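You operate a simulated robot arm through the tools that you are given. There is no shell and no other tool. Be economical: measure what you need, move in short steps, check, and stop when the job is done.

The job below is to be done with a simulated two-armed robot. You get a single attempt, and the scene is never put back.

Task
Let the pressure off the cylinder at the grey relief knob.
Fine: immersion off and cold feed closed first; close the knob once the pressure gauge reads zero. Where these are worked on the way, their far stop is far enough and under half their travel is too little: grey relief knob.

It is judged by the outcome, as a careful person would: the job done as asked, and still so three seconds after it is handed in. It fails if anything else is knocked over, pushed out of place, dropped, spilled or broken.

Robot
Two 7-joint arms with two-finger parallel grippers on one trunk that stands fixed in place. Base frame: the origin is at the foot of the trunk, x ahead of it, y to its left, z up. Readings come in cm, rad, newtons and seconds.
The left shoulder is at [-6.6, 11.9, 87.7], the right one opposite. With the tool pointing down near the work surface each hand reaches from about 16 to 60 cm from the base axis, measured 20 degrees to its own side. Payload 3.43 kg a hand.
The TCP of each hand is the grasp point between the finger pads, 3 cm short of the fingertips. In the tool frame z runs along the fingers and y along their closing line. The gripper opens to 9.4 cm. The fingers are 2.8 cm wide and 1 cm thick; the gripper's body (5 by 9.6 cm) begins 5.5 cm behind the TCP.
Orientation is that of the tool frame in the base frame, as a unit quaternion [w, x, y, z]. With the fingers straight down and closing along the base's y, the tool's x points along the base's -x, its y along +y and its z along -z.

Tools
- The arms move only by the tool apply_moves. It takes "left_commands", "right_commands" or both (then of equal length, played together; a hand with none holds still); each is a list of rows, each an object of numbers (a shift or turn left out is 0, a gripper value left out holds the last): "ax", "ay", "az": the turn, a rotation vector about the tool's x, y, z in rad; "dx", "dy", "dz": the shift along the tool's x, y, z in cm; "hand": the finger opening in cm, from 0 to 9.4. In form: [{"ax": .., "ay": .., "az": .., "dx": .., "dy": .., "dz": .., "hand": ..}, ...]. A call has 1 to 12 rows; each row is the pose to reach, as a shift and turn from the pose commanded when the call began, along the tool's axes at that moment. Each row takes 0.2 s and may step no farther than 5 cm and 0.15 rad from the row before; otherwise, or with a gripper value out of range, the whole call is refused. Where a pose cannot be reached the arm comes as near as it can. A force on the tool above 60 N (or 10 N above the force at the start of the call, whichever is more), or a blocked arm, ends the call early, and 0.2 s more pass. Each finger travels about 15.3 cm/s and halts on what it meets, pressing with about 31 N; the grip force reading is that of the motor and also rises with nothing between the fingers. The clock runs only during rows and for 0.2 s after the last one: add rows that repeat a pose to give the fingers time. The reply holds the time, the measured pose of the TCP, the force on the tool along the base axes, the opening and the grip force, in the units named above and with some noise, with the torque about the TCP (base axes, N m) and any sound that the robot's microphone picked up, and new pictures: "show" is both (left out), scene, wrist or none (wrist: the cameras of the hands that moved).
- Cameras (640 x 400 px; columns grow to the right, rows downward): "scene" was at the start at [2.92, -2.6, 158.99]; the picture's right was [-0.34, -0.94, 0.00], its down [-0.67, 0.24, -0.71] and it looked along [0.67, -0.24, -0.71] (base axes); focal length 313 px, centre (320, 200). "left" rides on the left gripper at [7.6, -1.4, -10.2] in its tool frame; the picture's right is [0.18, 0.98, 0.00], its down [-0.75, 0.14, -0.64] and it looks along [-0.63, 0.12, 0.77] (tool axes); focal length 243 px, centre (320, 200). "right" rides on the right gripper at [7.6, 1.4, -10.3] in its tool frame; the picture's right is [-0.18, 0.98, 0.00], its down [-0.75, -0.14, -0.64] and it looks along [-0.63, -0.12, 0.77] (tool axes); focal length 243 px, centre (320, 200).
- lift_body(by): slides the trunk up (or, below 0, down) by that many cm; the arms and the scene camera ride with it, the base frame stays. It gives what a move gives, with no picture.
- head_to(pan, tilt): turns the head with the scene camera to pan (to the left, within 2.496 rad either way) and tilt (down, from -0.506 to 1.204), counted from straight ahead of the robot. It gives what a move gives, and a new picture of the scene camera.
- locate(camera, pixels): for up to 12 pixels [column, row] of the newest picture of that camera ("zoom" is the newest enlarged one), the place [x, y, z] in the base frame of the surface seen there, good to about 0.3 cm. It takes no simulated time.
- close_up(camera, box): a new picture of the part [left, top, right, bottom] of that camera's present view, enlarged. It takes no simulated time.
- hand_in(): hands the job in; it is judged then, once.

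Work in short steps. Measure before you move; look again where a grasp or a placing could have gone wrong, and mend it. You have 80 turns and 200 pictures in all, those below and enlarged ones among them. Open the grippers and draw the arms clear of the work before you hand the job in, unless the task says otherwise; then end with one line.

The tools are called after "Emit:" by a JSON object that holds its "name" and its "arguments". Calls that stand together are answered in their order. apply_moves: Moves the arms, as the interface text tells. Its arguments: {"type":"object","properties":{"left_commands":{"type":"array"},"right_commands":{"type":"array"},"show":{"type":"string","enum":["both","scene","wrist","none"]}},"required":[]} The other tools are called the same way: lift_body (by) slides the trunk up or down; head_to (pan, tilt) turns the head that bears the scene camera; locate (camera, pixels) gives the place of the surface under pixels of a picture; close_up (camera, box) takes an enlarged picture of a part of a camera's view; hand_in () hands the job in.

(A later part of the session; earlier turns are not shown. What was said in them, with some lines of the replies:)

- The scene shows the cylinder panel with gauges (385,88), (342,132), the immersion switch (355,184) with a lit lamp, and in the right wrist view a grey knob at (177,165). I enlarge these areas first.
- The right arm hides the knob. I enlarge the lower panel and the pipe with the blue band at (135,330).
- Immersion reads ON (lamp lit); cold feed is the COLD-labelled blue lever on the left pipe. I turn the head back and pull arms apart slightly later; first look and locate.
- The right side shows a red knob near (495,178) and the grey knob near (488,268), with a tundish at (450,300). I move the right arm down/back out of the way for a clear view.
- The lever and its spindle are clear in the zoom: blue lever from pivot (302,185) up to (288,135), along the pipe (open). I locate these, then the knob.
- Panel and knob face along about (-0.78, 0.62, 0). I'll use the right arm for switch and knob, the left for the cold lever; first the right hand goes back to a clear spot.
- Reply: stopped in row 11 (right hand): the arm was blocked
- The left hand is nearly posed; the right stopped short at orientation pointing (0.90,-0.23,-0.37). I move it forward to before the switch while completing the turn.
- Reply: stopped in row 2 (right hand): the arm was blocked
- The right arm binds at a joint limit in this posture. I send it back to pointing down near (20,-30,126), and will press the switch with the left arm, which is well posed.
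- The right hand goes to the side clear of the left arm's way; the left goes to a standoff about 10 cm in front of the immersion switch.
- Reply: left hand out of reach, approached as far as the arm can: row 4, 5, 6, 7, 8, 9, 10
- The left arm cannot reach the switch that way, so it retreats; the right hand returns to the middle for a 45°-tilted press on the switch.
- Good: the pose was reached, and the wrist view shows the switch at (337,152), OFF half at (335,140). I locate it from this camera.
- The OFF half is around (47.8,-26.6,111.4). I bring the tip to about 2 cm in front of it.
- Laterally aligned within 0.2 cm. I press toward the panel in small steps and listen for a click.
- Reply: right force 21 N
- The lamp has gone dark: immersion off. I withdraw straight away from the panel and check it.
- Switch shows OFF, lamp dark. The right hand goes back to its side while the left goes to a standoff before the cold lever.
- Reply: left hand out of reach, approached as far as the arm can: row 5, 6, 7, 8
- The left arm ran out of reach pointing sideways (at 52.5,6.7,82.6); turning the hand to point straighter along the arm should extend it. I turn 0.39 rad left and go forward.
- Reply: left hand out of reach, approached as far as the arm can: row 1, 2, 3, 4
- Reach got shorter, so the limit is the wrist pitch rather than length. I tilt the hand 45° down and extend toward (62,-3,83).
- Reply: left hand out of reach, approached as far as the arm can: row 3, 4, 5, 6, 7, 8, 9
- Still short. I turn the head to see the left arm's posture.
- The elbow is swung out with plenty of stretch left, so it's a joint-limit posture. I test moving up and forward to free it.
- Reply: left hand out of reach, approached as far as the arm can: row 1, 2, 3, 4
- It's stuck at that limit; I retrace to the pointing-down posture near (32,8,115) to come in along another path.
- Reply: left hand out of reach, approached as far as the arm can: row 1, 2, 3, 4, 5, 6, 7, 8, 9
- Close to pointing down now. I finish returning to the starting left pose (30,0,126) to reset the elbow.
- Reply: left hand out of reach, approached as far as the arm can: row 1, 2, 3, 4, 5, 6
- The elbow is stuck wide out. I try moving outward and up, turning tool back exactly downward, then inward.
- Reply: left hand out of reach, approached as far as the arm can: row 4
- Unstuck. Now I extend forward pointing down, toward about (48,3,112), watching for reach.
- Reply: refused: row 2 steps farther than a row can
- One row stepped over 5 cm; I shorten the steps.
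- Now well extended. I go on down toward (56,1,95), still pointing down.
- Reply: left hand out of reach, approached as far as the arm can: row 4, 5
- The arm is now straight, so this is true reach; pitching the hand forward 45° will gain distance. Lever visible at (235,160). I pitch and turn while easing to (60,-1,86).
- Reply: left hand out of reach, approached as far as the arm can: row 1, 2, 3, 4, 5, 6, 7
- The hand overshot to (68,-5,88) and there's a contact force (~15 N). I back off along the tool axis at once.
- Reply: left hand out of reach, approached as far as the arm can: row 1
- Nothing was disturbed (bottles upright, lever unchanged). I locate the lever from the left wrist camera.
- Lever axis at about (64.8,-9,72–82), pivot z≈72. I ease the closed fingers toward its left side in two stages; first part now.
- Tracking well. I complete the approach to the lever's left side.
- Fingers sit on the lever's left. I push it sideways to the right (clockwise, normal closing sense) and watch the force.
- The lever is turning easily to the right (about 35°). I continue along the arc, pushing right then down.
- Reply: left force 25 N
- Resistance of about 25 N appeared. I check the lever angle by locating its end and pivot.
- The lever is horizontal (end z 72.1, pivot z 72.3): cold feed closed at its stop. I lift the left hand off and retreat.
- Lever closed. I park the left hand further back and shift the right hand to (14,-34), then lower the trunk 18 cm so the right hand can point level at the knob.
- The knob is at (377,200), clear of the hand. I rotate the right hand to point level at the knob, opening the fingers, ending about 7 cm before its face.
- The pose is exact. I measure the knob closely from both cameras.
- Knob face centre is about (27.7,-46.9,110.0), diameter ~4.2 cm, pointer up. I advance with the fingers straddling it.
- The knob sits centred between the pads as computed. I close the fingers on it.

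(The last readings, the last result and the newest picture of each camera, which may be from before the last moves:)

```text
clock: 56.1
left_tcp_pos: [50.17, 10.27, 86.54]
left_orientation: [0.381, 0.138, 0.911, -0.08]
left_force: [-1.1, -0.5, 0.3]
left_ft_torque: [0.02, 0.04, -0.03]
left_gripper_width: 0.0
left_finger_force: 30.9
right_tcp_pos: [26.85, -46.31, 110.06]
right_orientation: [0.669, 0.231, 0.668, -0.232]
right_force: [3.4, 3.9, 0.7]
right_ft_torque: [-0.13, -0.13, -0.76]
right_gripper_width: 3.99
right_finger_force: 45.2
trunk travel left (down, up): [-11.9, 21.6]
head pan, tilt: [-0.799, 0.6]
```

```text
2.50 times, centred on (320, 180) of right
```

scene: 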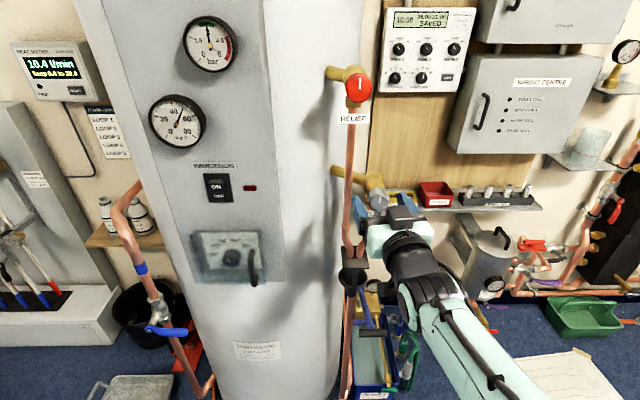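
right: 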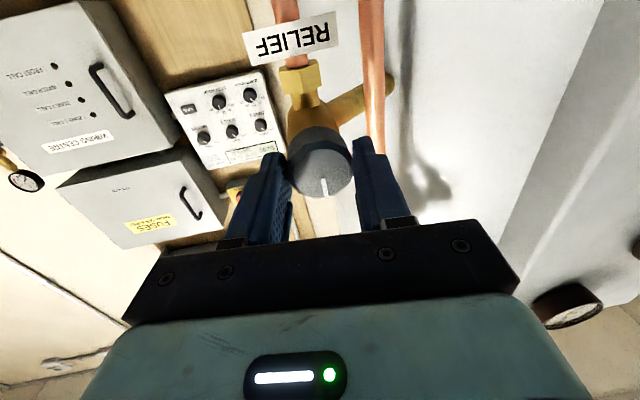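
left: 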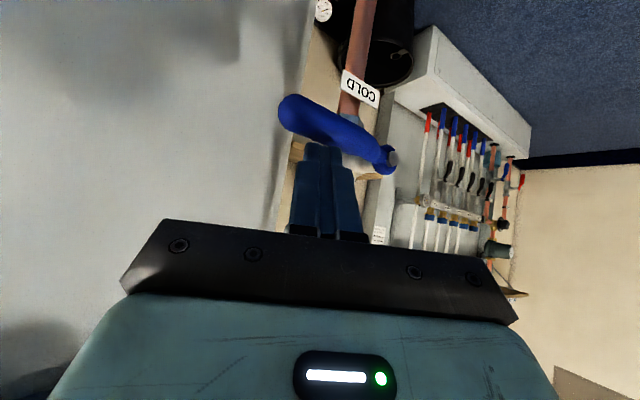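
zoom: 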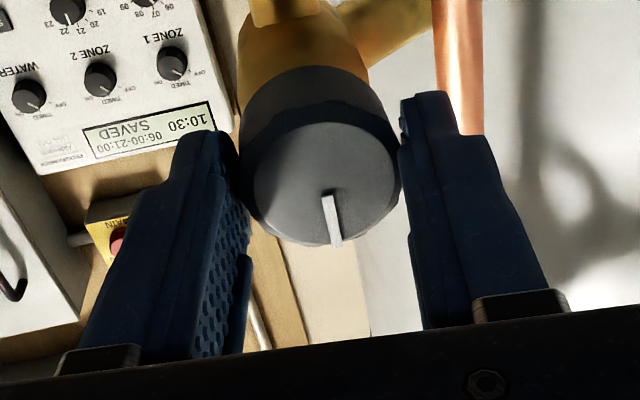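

Gripped (3.99 cm). I turn anticlockwise (negative about tool z) by 0.7 rad and watch torque, pointer and sound.

Emit:
{"name": "apply_moves", "arguments": {"right_commands": [{"az": -0.1}, {"az": -0.2}, {"az": -0.3}, {"az": -0.4}, {"az": -0.5}, {"az": -0.6}, {"az": -0.7}], "show": "both"}}

Emit:
{"name": "close_up", "arguments": {"camera": "right", "box": [220, 100, 420, 260]}}

Emit:
{"name": "close_up", "arguments": {"camera": "scene", "box": [170, 0, 260, 80]}}

```text
clock: 57.7
left_tcp_pos: [50.12, 10.22, 86.49]
left_orientation: [0.38, 0.138, 0.911, -0.079]
left_force: [0.3, 0.6, 0.1]
left_ft_torque: [0.0, 0.01, 0.0]
left_gripper_width: 0.0
left_finger_force: 30.9
right_tcp_pos: [26.9, -46.3, 110.0]
right_orientation: [0.548, -0.012, 0.707, -0.447]
right_force: [0.5, 3.6, -1.0]
right_ft_torque: [0.6, -0.55, -0.97]
right_gripper_width: 3.91
right_finger_force: 44.9
trunk travel left (down, up): [-11.9, 21.6]
head pan, tilt: [-0.799, 0.6]
```

scene: 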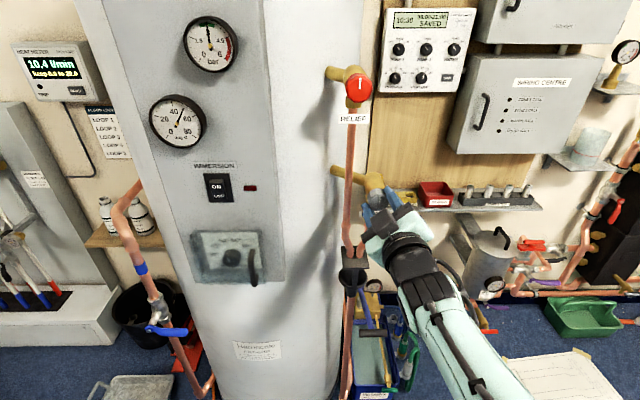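
right: 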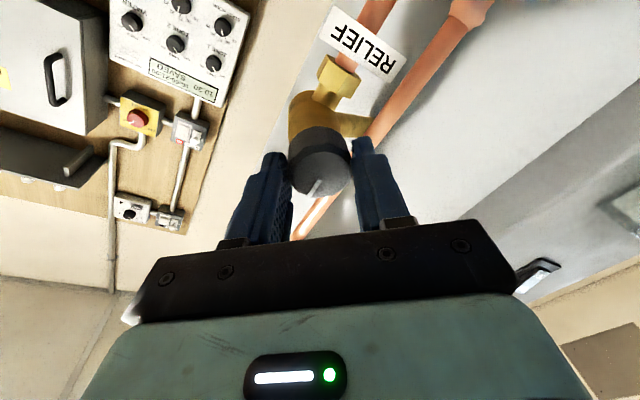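

```text
2.50 times, centred on (320, 180) of right
```

zoom: 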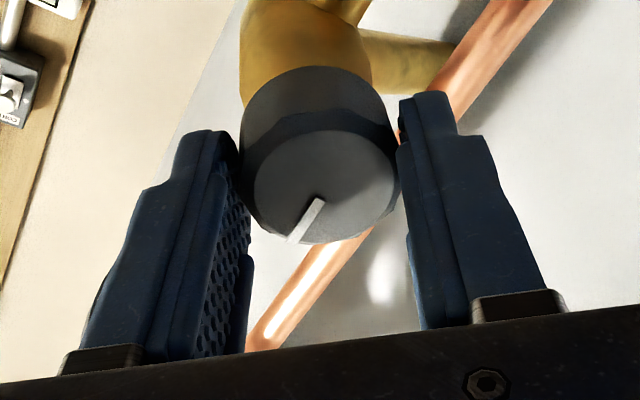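

```text
5.00 times, centred on (215, 40) of scene
```

zoom: 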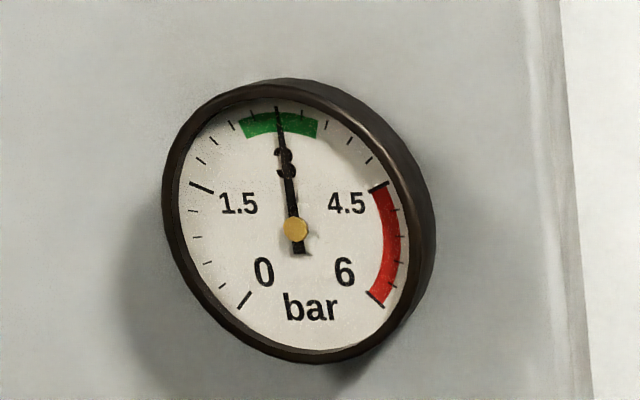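

The pointer swung relative to the hand by about the turned angle, so the knob slipped: it's on its stop in this direction. I turn clockwise instead and see whether it follows.

Emit:
{"name": "apply_moves", "arguments": {"right_commands": [{"az": 0.1}, {"az": 0.2}, {"az": 0.3}, {"az": 0.4}, {"az": 0.5}], "show": "wrist"}}

Emit:
{"name": "close_up", "arguments": {"camera": "right", "box": [220, 100, 420, 260]}}

Emit:
{"name": "close_up", "arguments": {"camera": "scene", "box": [170, 0, 260, 80]}}

```text
clock: 58.9
left_tcp_pos: [50.03, 10.16, 86.54]
left_orientation: [0.381, 0.137, 0.911, -0.078]
left_force: [-0.6, -0.6, 0.7]
left_ft_torque: [0.01, 0.01, 0.01]
left_gripper_width: 0.0
left_finger_force: 30.8
right_tcp_pos: [26.97, -46.31, 110.11]
right_orientation: [0.642, 0.163, 0.688, -0.297]
right_force: [-10.0, 5.8, -8.4]
right_ft_torque: [-0.77, -0.75, -0.51]
right_gripper_width: 3.95
right_finger_force: 44.7
trunk travel left (down, up): [-11.9, 21.6]
head pan, tilt: [-0.799, 0.6]
```

right: 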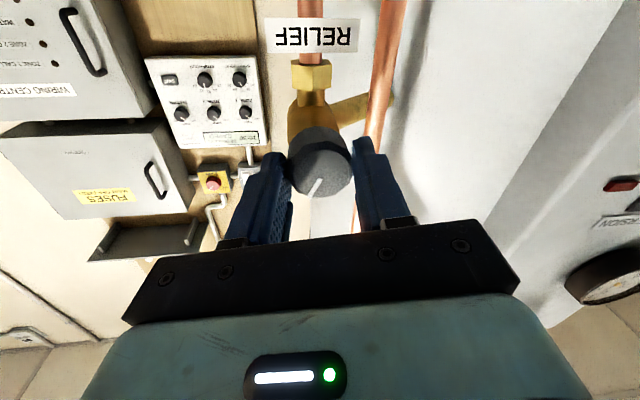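

```text
2.50 times, centred on (320, 180) of right
```

zoom: 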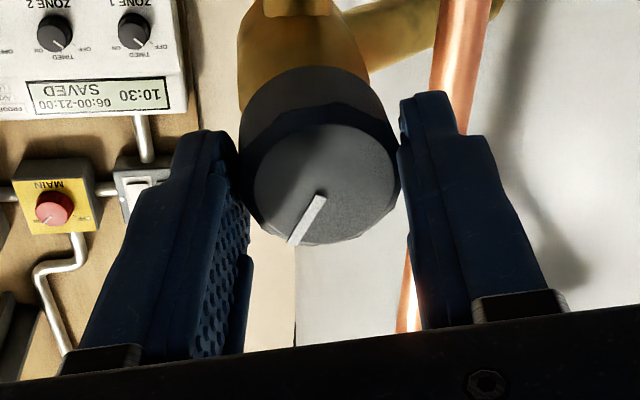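

```text
5.00 times, centred on (215, 40) of scene
```

zoom: 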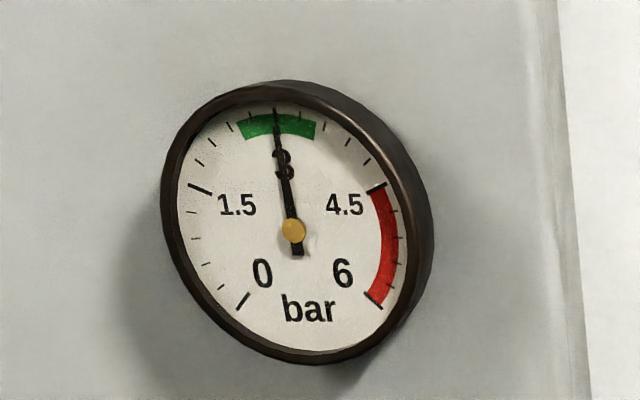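

The knob now follows clockwise (pointer fixed in the hand frame, ~0.5 rad turned). I keep turning clockwise, easing back slightly for the axial push.

Emit:
{"name": "apply_moves", "arguments": {"right_commands": [{"az": 0.1, "dz": -0.1}, {"az": 0.2, "dz": -0.2}, {"az": 0.3, "dz": -0.2}, {"az": 0.4, "dz": -0.2}, {"az": 0.5, "dz": -0.2}, {"az": 0.6, "dz": -0.2}], "show": "wrist"}}

Emit:
{"name": "close_up", "arguments": {"camera": "right", "box": [220, 100, 420, 260]}}

Emit:
{"name": "close_up", "arguments": {"camera": "scene", "box": [170, 0, 260, 80]}}

```text
clock: 60.3
left_tcp_pos: [50.11, 10.09, 86.55]
left_orientation: [0.38, 0.138, 0.911, -0.079]
left_force: [-0.5, 0.4, 0.1]
left_ft_torque: [-0.03, 0.01, 0.01]
left_gripper_width: 0.02
left_finger_force: 31.1
right_tcp_pos: [26.79, -46.26, 110.05]
right_orientation: [0.702, 0.362, 0.607, -0.094]
right_force: [1.6, -6.7, -1.3]
right_ft_torque: [-0.42, -0.4, -1.27]
right_gripper_width: 3.92
right_finger_force: 45.0
trunk travel left (down, up): [-11.9, 21.6]
head pan, tilt: [-0.799, 0.6]
```

right: 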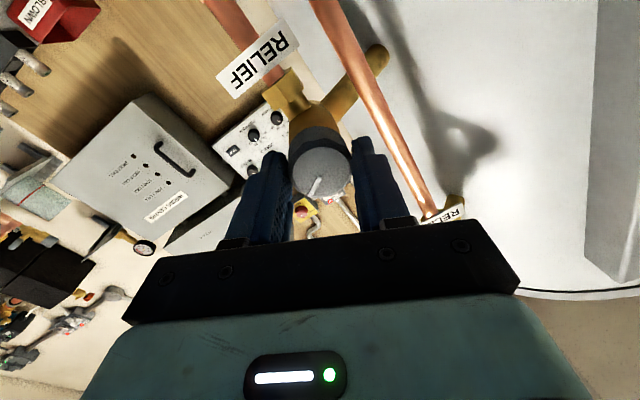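

```text
2.50 times, centred on (320, 180) of right
```

zoom: 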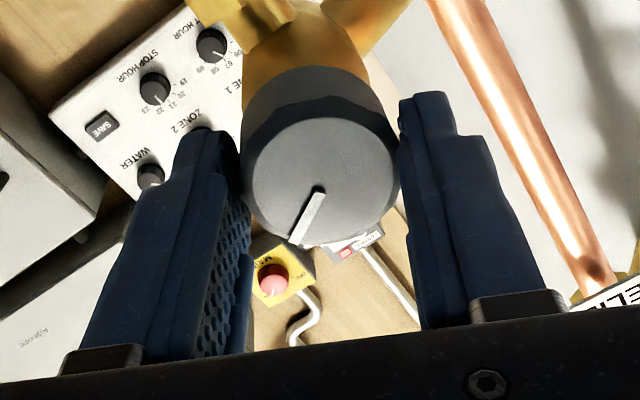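

```text
5.00 times, centred on (215, 40) of scene
```

zoom: 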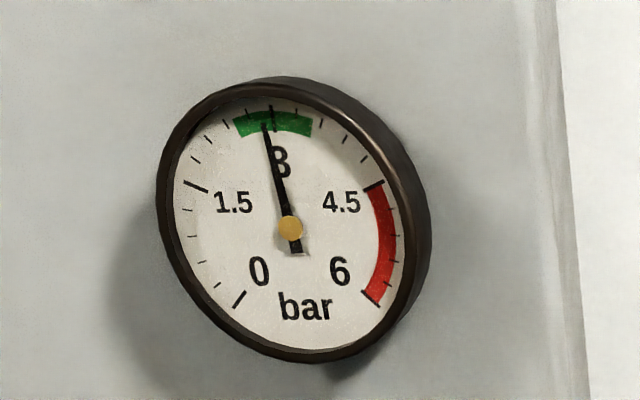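

The needle is falling (about 2.8 bar): clockwise opens. I continue turning further.

Emit:
{"name": "apply_moves", "arguments": {"right_commands": [{"az": 0.1}, {"az": 0.2}, {"az": 0.3}, {"az": 0.4}, {"az": 0.5}, {"az": 0.6}, {"az": 0.7}], "show": "wrist"}}

Emit:
{"name": "close_up", "arguments": {"camera": "right", "box": [220, 100, 420, 260]}}

Emit:
{"name": "close_up", "arguments": {"camera": "scene", "box": [170, 0, 260, 80]}}

```text
clock: 61.9
left_tcp_pos: [50.09, 10.06, 86.5]
left_orientation: [0.38, 0.139, 0.911, -0.08]
left_force: [0.7, -0.2, 0.2]
left_ft_torque: [-0.01, 0.01, 0.01]
left_gripper_width: 0.0
left_finger_force: 31.2
right_tcp_pos: [26.68, -46.16, 110.04]
right_orientation: [0.69, 0.548, 0.447, 0.152]
right_force: [-6.7, -2.4, -5.5]
right_ft_torque: [0.03, 0.86, -0.45]
right_gripper_width: 3.86
right_finger_force: 44.6
trunk travel left (down, up): [-11.9, 21.6]
head pan, tilt: [-0.799, 0.6]
```

right: 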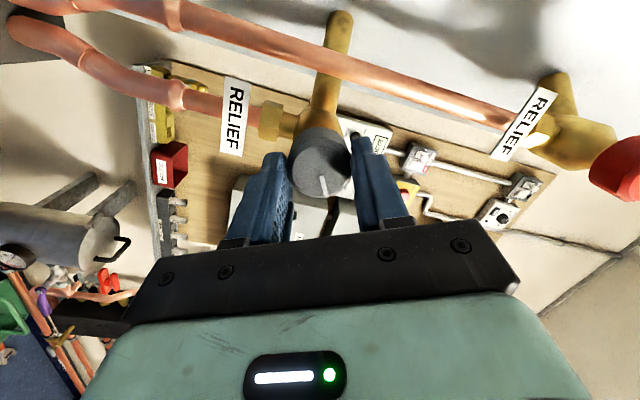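

```text
2.50 times, centred on (320, 180) of right
```

zoom: 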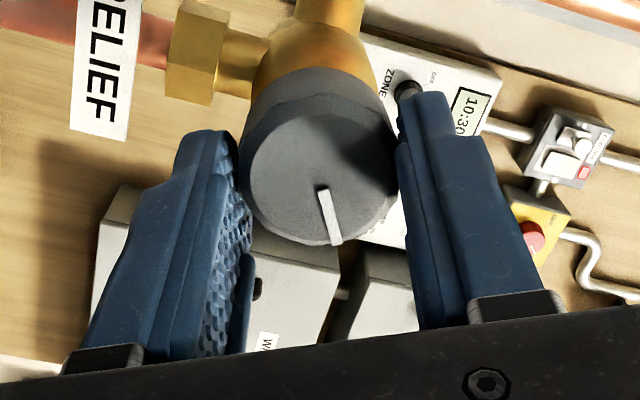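

```text
5.00 times, centred on (215, 40) of scene
```

zoom: 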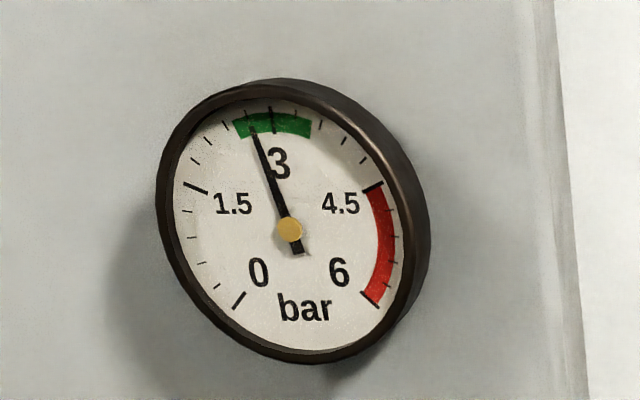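

The pointer shifted relative to the hand again, so the knob is at its far stop (about 65° open); gauge ~2.5 bar and falling. I hold and wait.

Emit:
{"name": "apply_moves", "arguments": {"right_commands": [{}, {}, {}, {}, {}, {}, {}, {}, {}, {}, {}, {}], "show": "none"}}

Emit:
{"name": "apply_moves", "arguments": {"right_commands": [{}, {}, {}, {}, {}, {}, {}, {}, {}, {}, {}, {}], "show": "none"}}

Emit:
{"name": "close_up", "arguments": {"camera": "scene", "box": [170, 0, 260, 80]}}

```text
clock: 64.5
left_tcp_pos: [50.08, 10.13, 86.51]
left_orientation: [0.381, 0.138, 0.911, -0.079]
left_force: [0.4, 1.0, 0.4]
left_ft_torque: [-0.03, -0.02, -0.01]
left_gripper_width: 0.0
left_finger_force: 30.8
right_tcp_pos: [26.76, -46.17, 109.98]
right_orientation: [0.691, 0.547, 0.447, 0.152]
right_force: [-8.9, 3.4, -13.5]
right_ft_torque: [0.68, 0.74, -0.41]
right_gripper_width: 3.85
right_finger_force: 45.1
trunk travel left (down, up): [-11.9, 21.6]
head pan, tilt: [-0.799, 0.6]
```

```text
clock: 67.1
left_tcp_pos: [50.17, 10.11, 86.52]
left_orientation: [0.38, 0.138, 0.911, -0.079]
left_force: [-0.3, 0.0, 0.8]
left_ft_torque: [0.0, 0.0, 0.0]
left_gripper_width: 0.0
left_finger_force: 31.1
right_tcp_pos: [26.72, -46.24, 110.07]
right_orientation: [0.691, 0.546, 0.449, 0.152]
right_force: [-7.5, 3.0, -12.5]
right_ft_torque: [0.69, 0.74, -0.41]
right_gripper_width: 3.85
right_finger_force: 44.6
trunk travel left (down, up): [-11.9, 21.6]
head pan, tilt: [-0.799, 0.6]
```

```text
5.00 times, centred on (215, 40) of scene
```

zoom: 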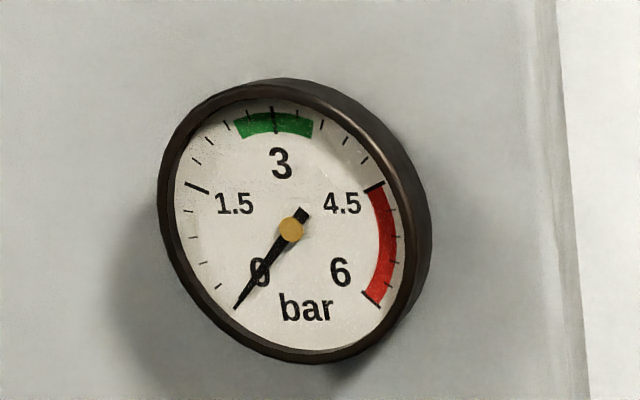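

The gauge reads zero. I wait a moment more, then turn the knob back anticlockwise to its closed stop.

Emit:
{"name": "apply_moves", "arguments": {"right_commands": [{}, {}, {}, {"az": -0.14}, {"az": -0.28}, {"az": -0.42}, {"az": -0.56}, {"az": -0.7}, {"az": -0.84}, {"az": -0.98}, {"az": -1.12}, {"az": -1.26}], "show": "wrist"}}

Emit:
{"name": "close_up", "arguments": {"camera": "right", "box": [220, 100, 420, 260]}}

Emit:
{"name": "close_up", "arguments": {"camera": "scene", "box": [170, 0, 260, 80]}}

```text
clock: 69.7
left_tcp_pos: [50.08, 10.19, 86.54]
left_orientation: [0.38, 0.137, 0.911, -0.079]
left_force: [1.2, -0.3, -0.1]
left_ft_torque: [0.01, 0.0, -0.02]
left_gripper_width: 0.0
left_finger_force: 31.2
right_tcp_pos: [26.74, -46.14, 110.41]
right_orientation: [0.65, 0.176, 0.681, -0.288]
right_force: [0.6, 0.7, 5.3]
right_ft_torque: [0.44, 0.02, -0.9]
right_gripper_width: 3.97
right_finger_force: 45.0
trunk travel left (down, up): [-11.9, 21.6]
head pan, tilt: [-0.799, 0.6]
```

right: 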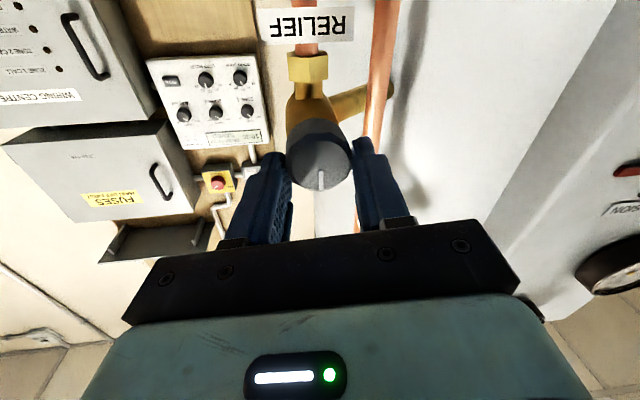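

```text
2.50 times, centred on (320, 180) of right
```

zoom: 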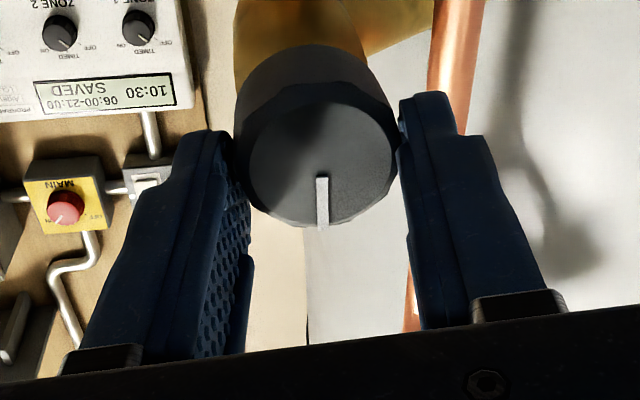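

```text
5.00 times, centred on (215, 40) of scene
```

zoom: 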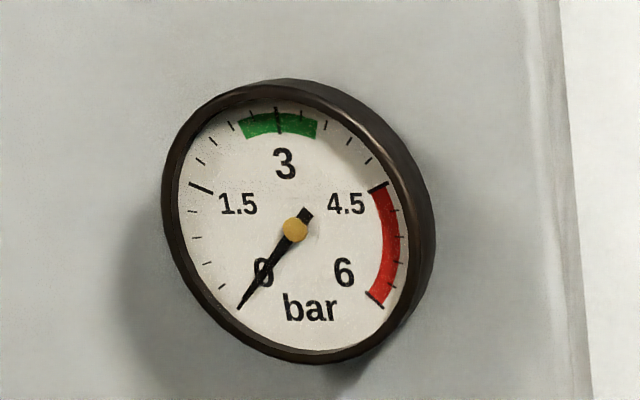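

The pointer is back near upright. I turn another 0.35 rad to seat it against the closed stop, then release and look.

Emit:
{"name": "apply_moves", "arguments": {"right_commands": [{"az": -0.12}, {"az": -0.24}, {"az": -0.35}, {"az": -0.35}, {"az": -0.35, "hand": 7.5}, {"az": -0.35, "hand": 7.5}, {"az": -0.35, "hand": 7.5}], "show": "none"}}

Emit:
{"name": "apply_moves", "arguments": {"right_commands": [{"dz": -3}, {"dz": -6}, {"dz": -9}, {"dz": -12}], "show": "both"}}

Emit:
{"name": "close_up", "arguments": {"camera": "scene", "box": [340, 160, 420, 230]}}

Emit:
{"name": "close_up", "arguments": {"camera": "scene", "box": [140, 0, 300, 120]}}

```text
clock: 71.3
left_tcp_pos: [50.16, 10.13, 86.41]
left_orientation: [0.38, 0.137, 0.911, -0.078]
left_force: [-0.2, 0.7, 0.2]
left_ft_torque: [0.03, -0.03, 0.04]
left_gripper_width: 0.01
left_finger_force: 30.6
right_tcp_pos: [26.87, -46.09, 110.04]
right_orientation: [0.588, 0.056, 0.704, -0.394]
right_force: [0.1, -0.4, 0.3]
right_ft_torque: [0.02, -0.01, 0.02]
right_gripper_width: 7.5
right_finger_force: 0.0
trunk travel left (down, up): [-11.9, 21.6]
head pan, tilt: [-0.799, 0.6]
```

```text
clock: 72.3
left_tcp_pos: [50.05, 10.27, 86.42]
left_orientation: [0.381, 0.137, 0.911, -0.078]
left_force: [-0.4, -1.1, 0.5]
left_ft_torque: [0.01, 0.01, 0.01]
left_gripper_width: 0.0
left_finger_force: 31.2
right_tcp_pos: [17.27, -38.78, 110.09]
right_orientation: [0.588, 0.056, 0.704, -0.393]
right_force: [0.1, -0.3, -0.9]
right_ft_torque: [-0.02, -0.01, 0.02]
right_gripper_width: 7.51
right_finger_force: 0.1
trunk travel left (down, up): [-11.9, 21.6]
head pan, tilt: [-0.799, 0.6]
```

scene: 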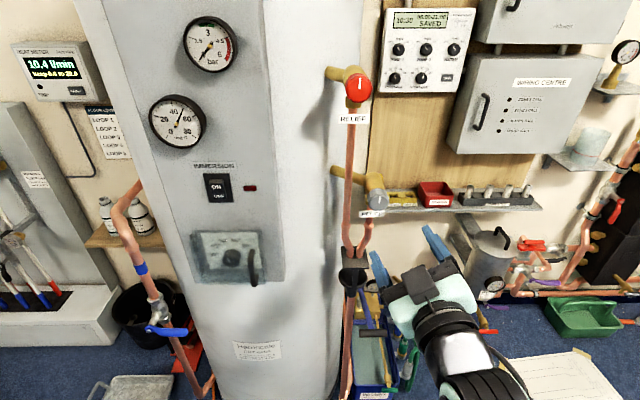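
right: 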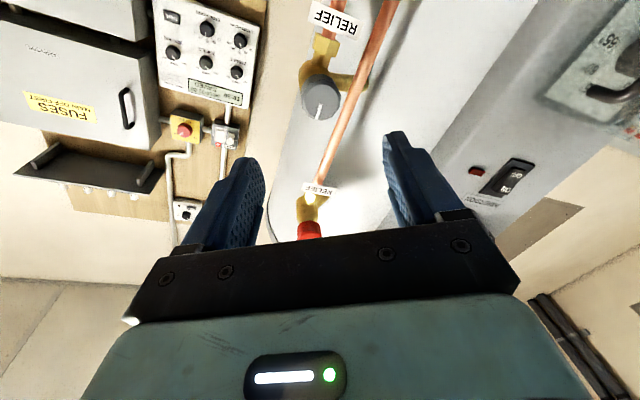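

```text
5.71 times, centred on (380, 195) of scene
```

zoom: 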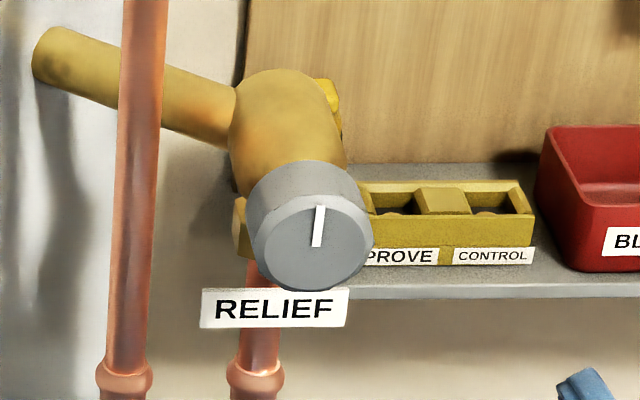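

```text
3.33 times, centred on (220, 60) of scene
```

zoom: 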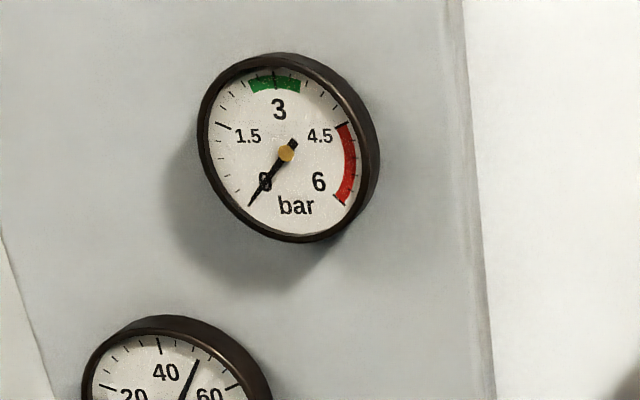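

Knob pointer is back as at the start, the gauge stays at zero, the lamp is off and the cold lever is closed. I open the left gripper and draw the right hand a little further back.

Emit:
{"name": "apply_moves", "arguments": {"left_commands": [{"hand": 5}, {"hand": 9}, {"hand": 9}], "right_commands": [{"dz": -1}, {"dz": -2}, {"dz": -3}], "show": "scene"}}

```text
clock: 73.1
left_tcp_pos: [49.99, 10.04, 86.54]
left_orientation: [0.38, 0.138, 0.911, -0.079]
left_force: [-0.7, -0.3, 0.7]
left_ft_torque: [-0.01, -0.02, 0.02]
left_gripper_width: 9.01
left_finger_force: 0.0
right_tcp_pos: [14.89, -36.75, 110.02]
right_orientation: [0.588, 0.056, 0.704, -0.393]
right_force: [-0.1, 0.0, -0.7]
right_ft_torque: [-0.04, 0.01, 0.01]
right_gripper_width: 7.52
right_finger_force: 0.1
trunk travel left (down, up): [-11.9, 21.6]
head pan, tilt: [-0.799, 0.6]
```

scene: 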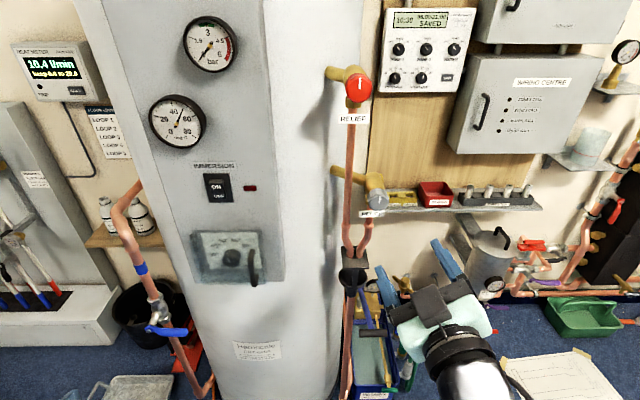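

Everything is in its asked state and both arms are clear, so I hand in.

Emit:
{"name": "hand_in", "arguments": {}}

```text
The job is handed in.
```

The cylinder pressure is off: I switched the immersion off and closed the cold feed, then opened the grey relief knob to its far stop until the gauge read zero and closed it again.
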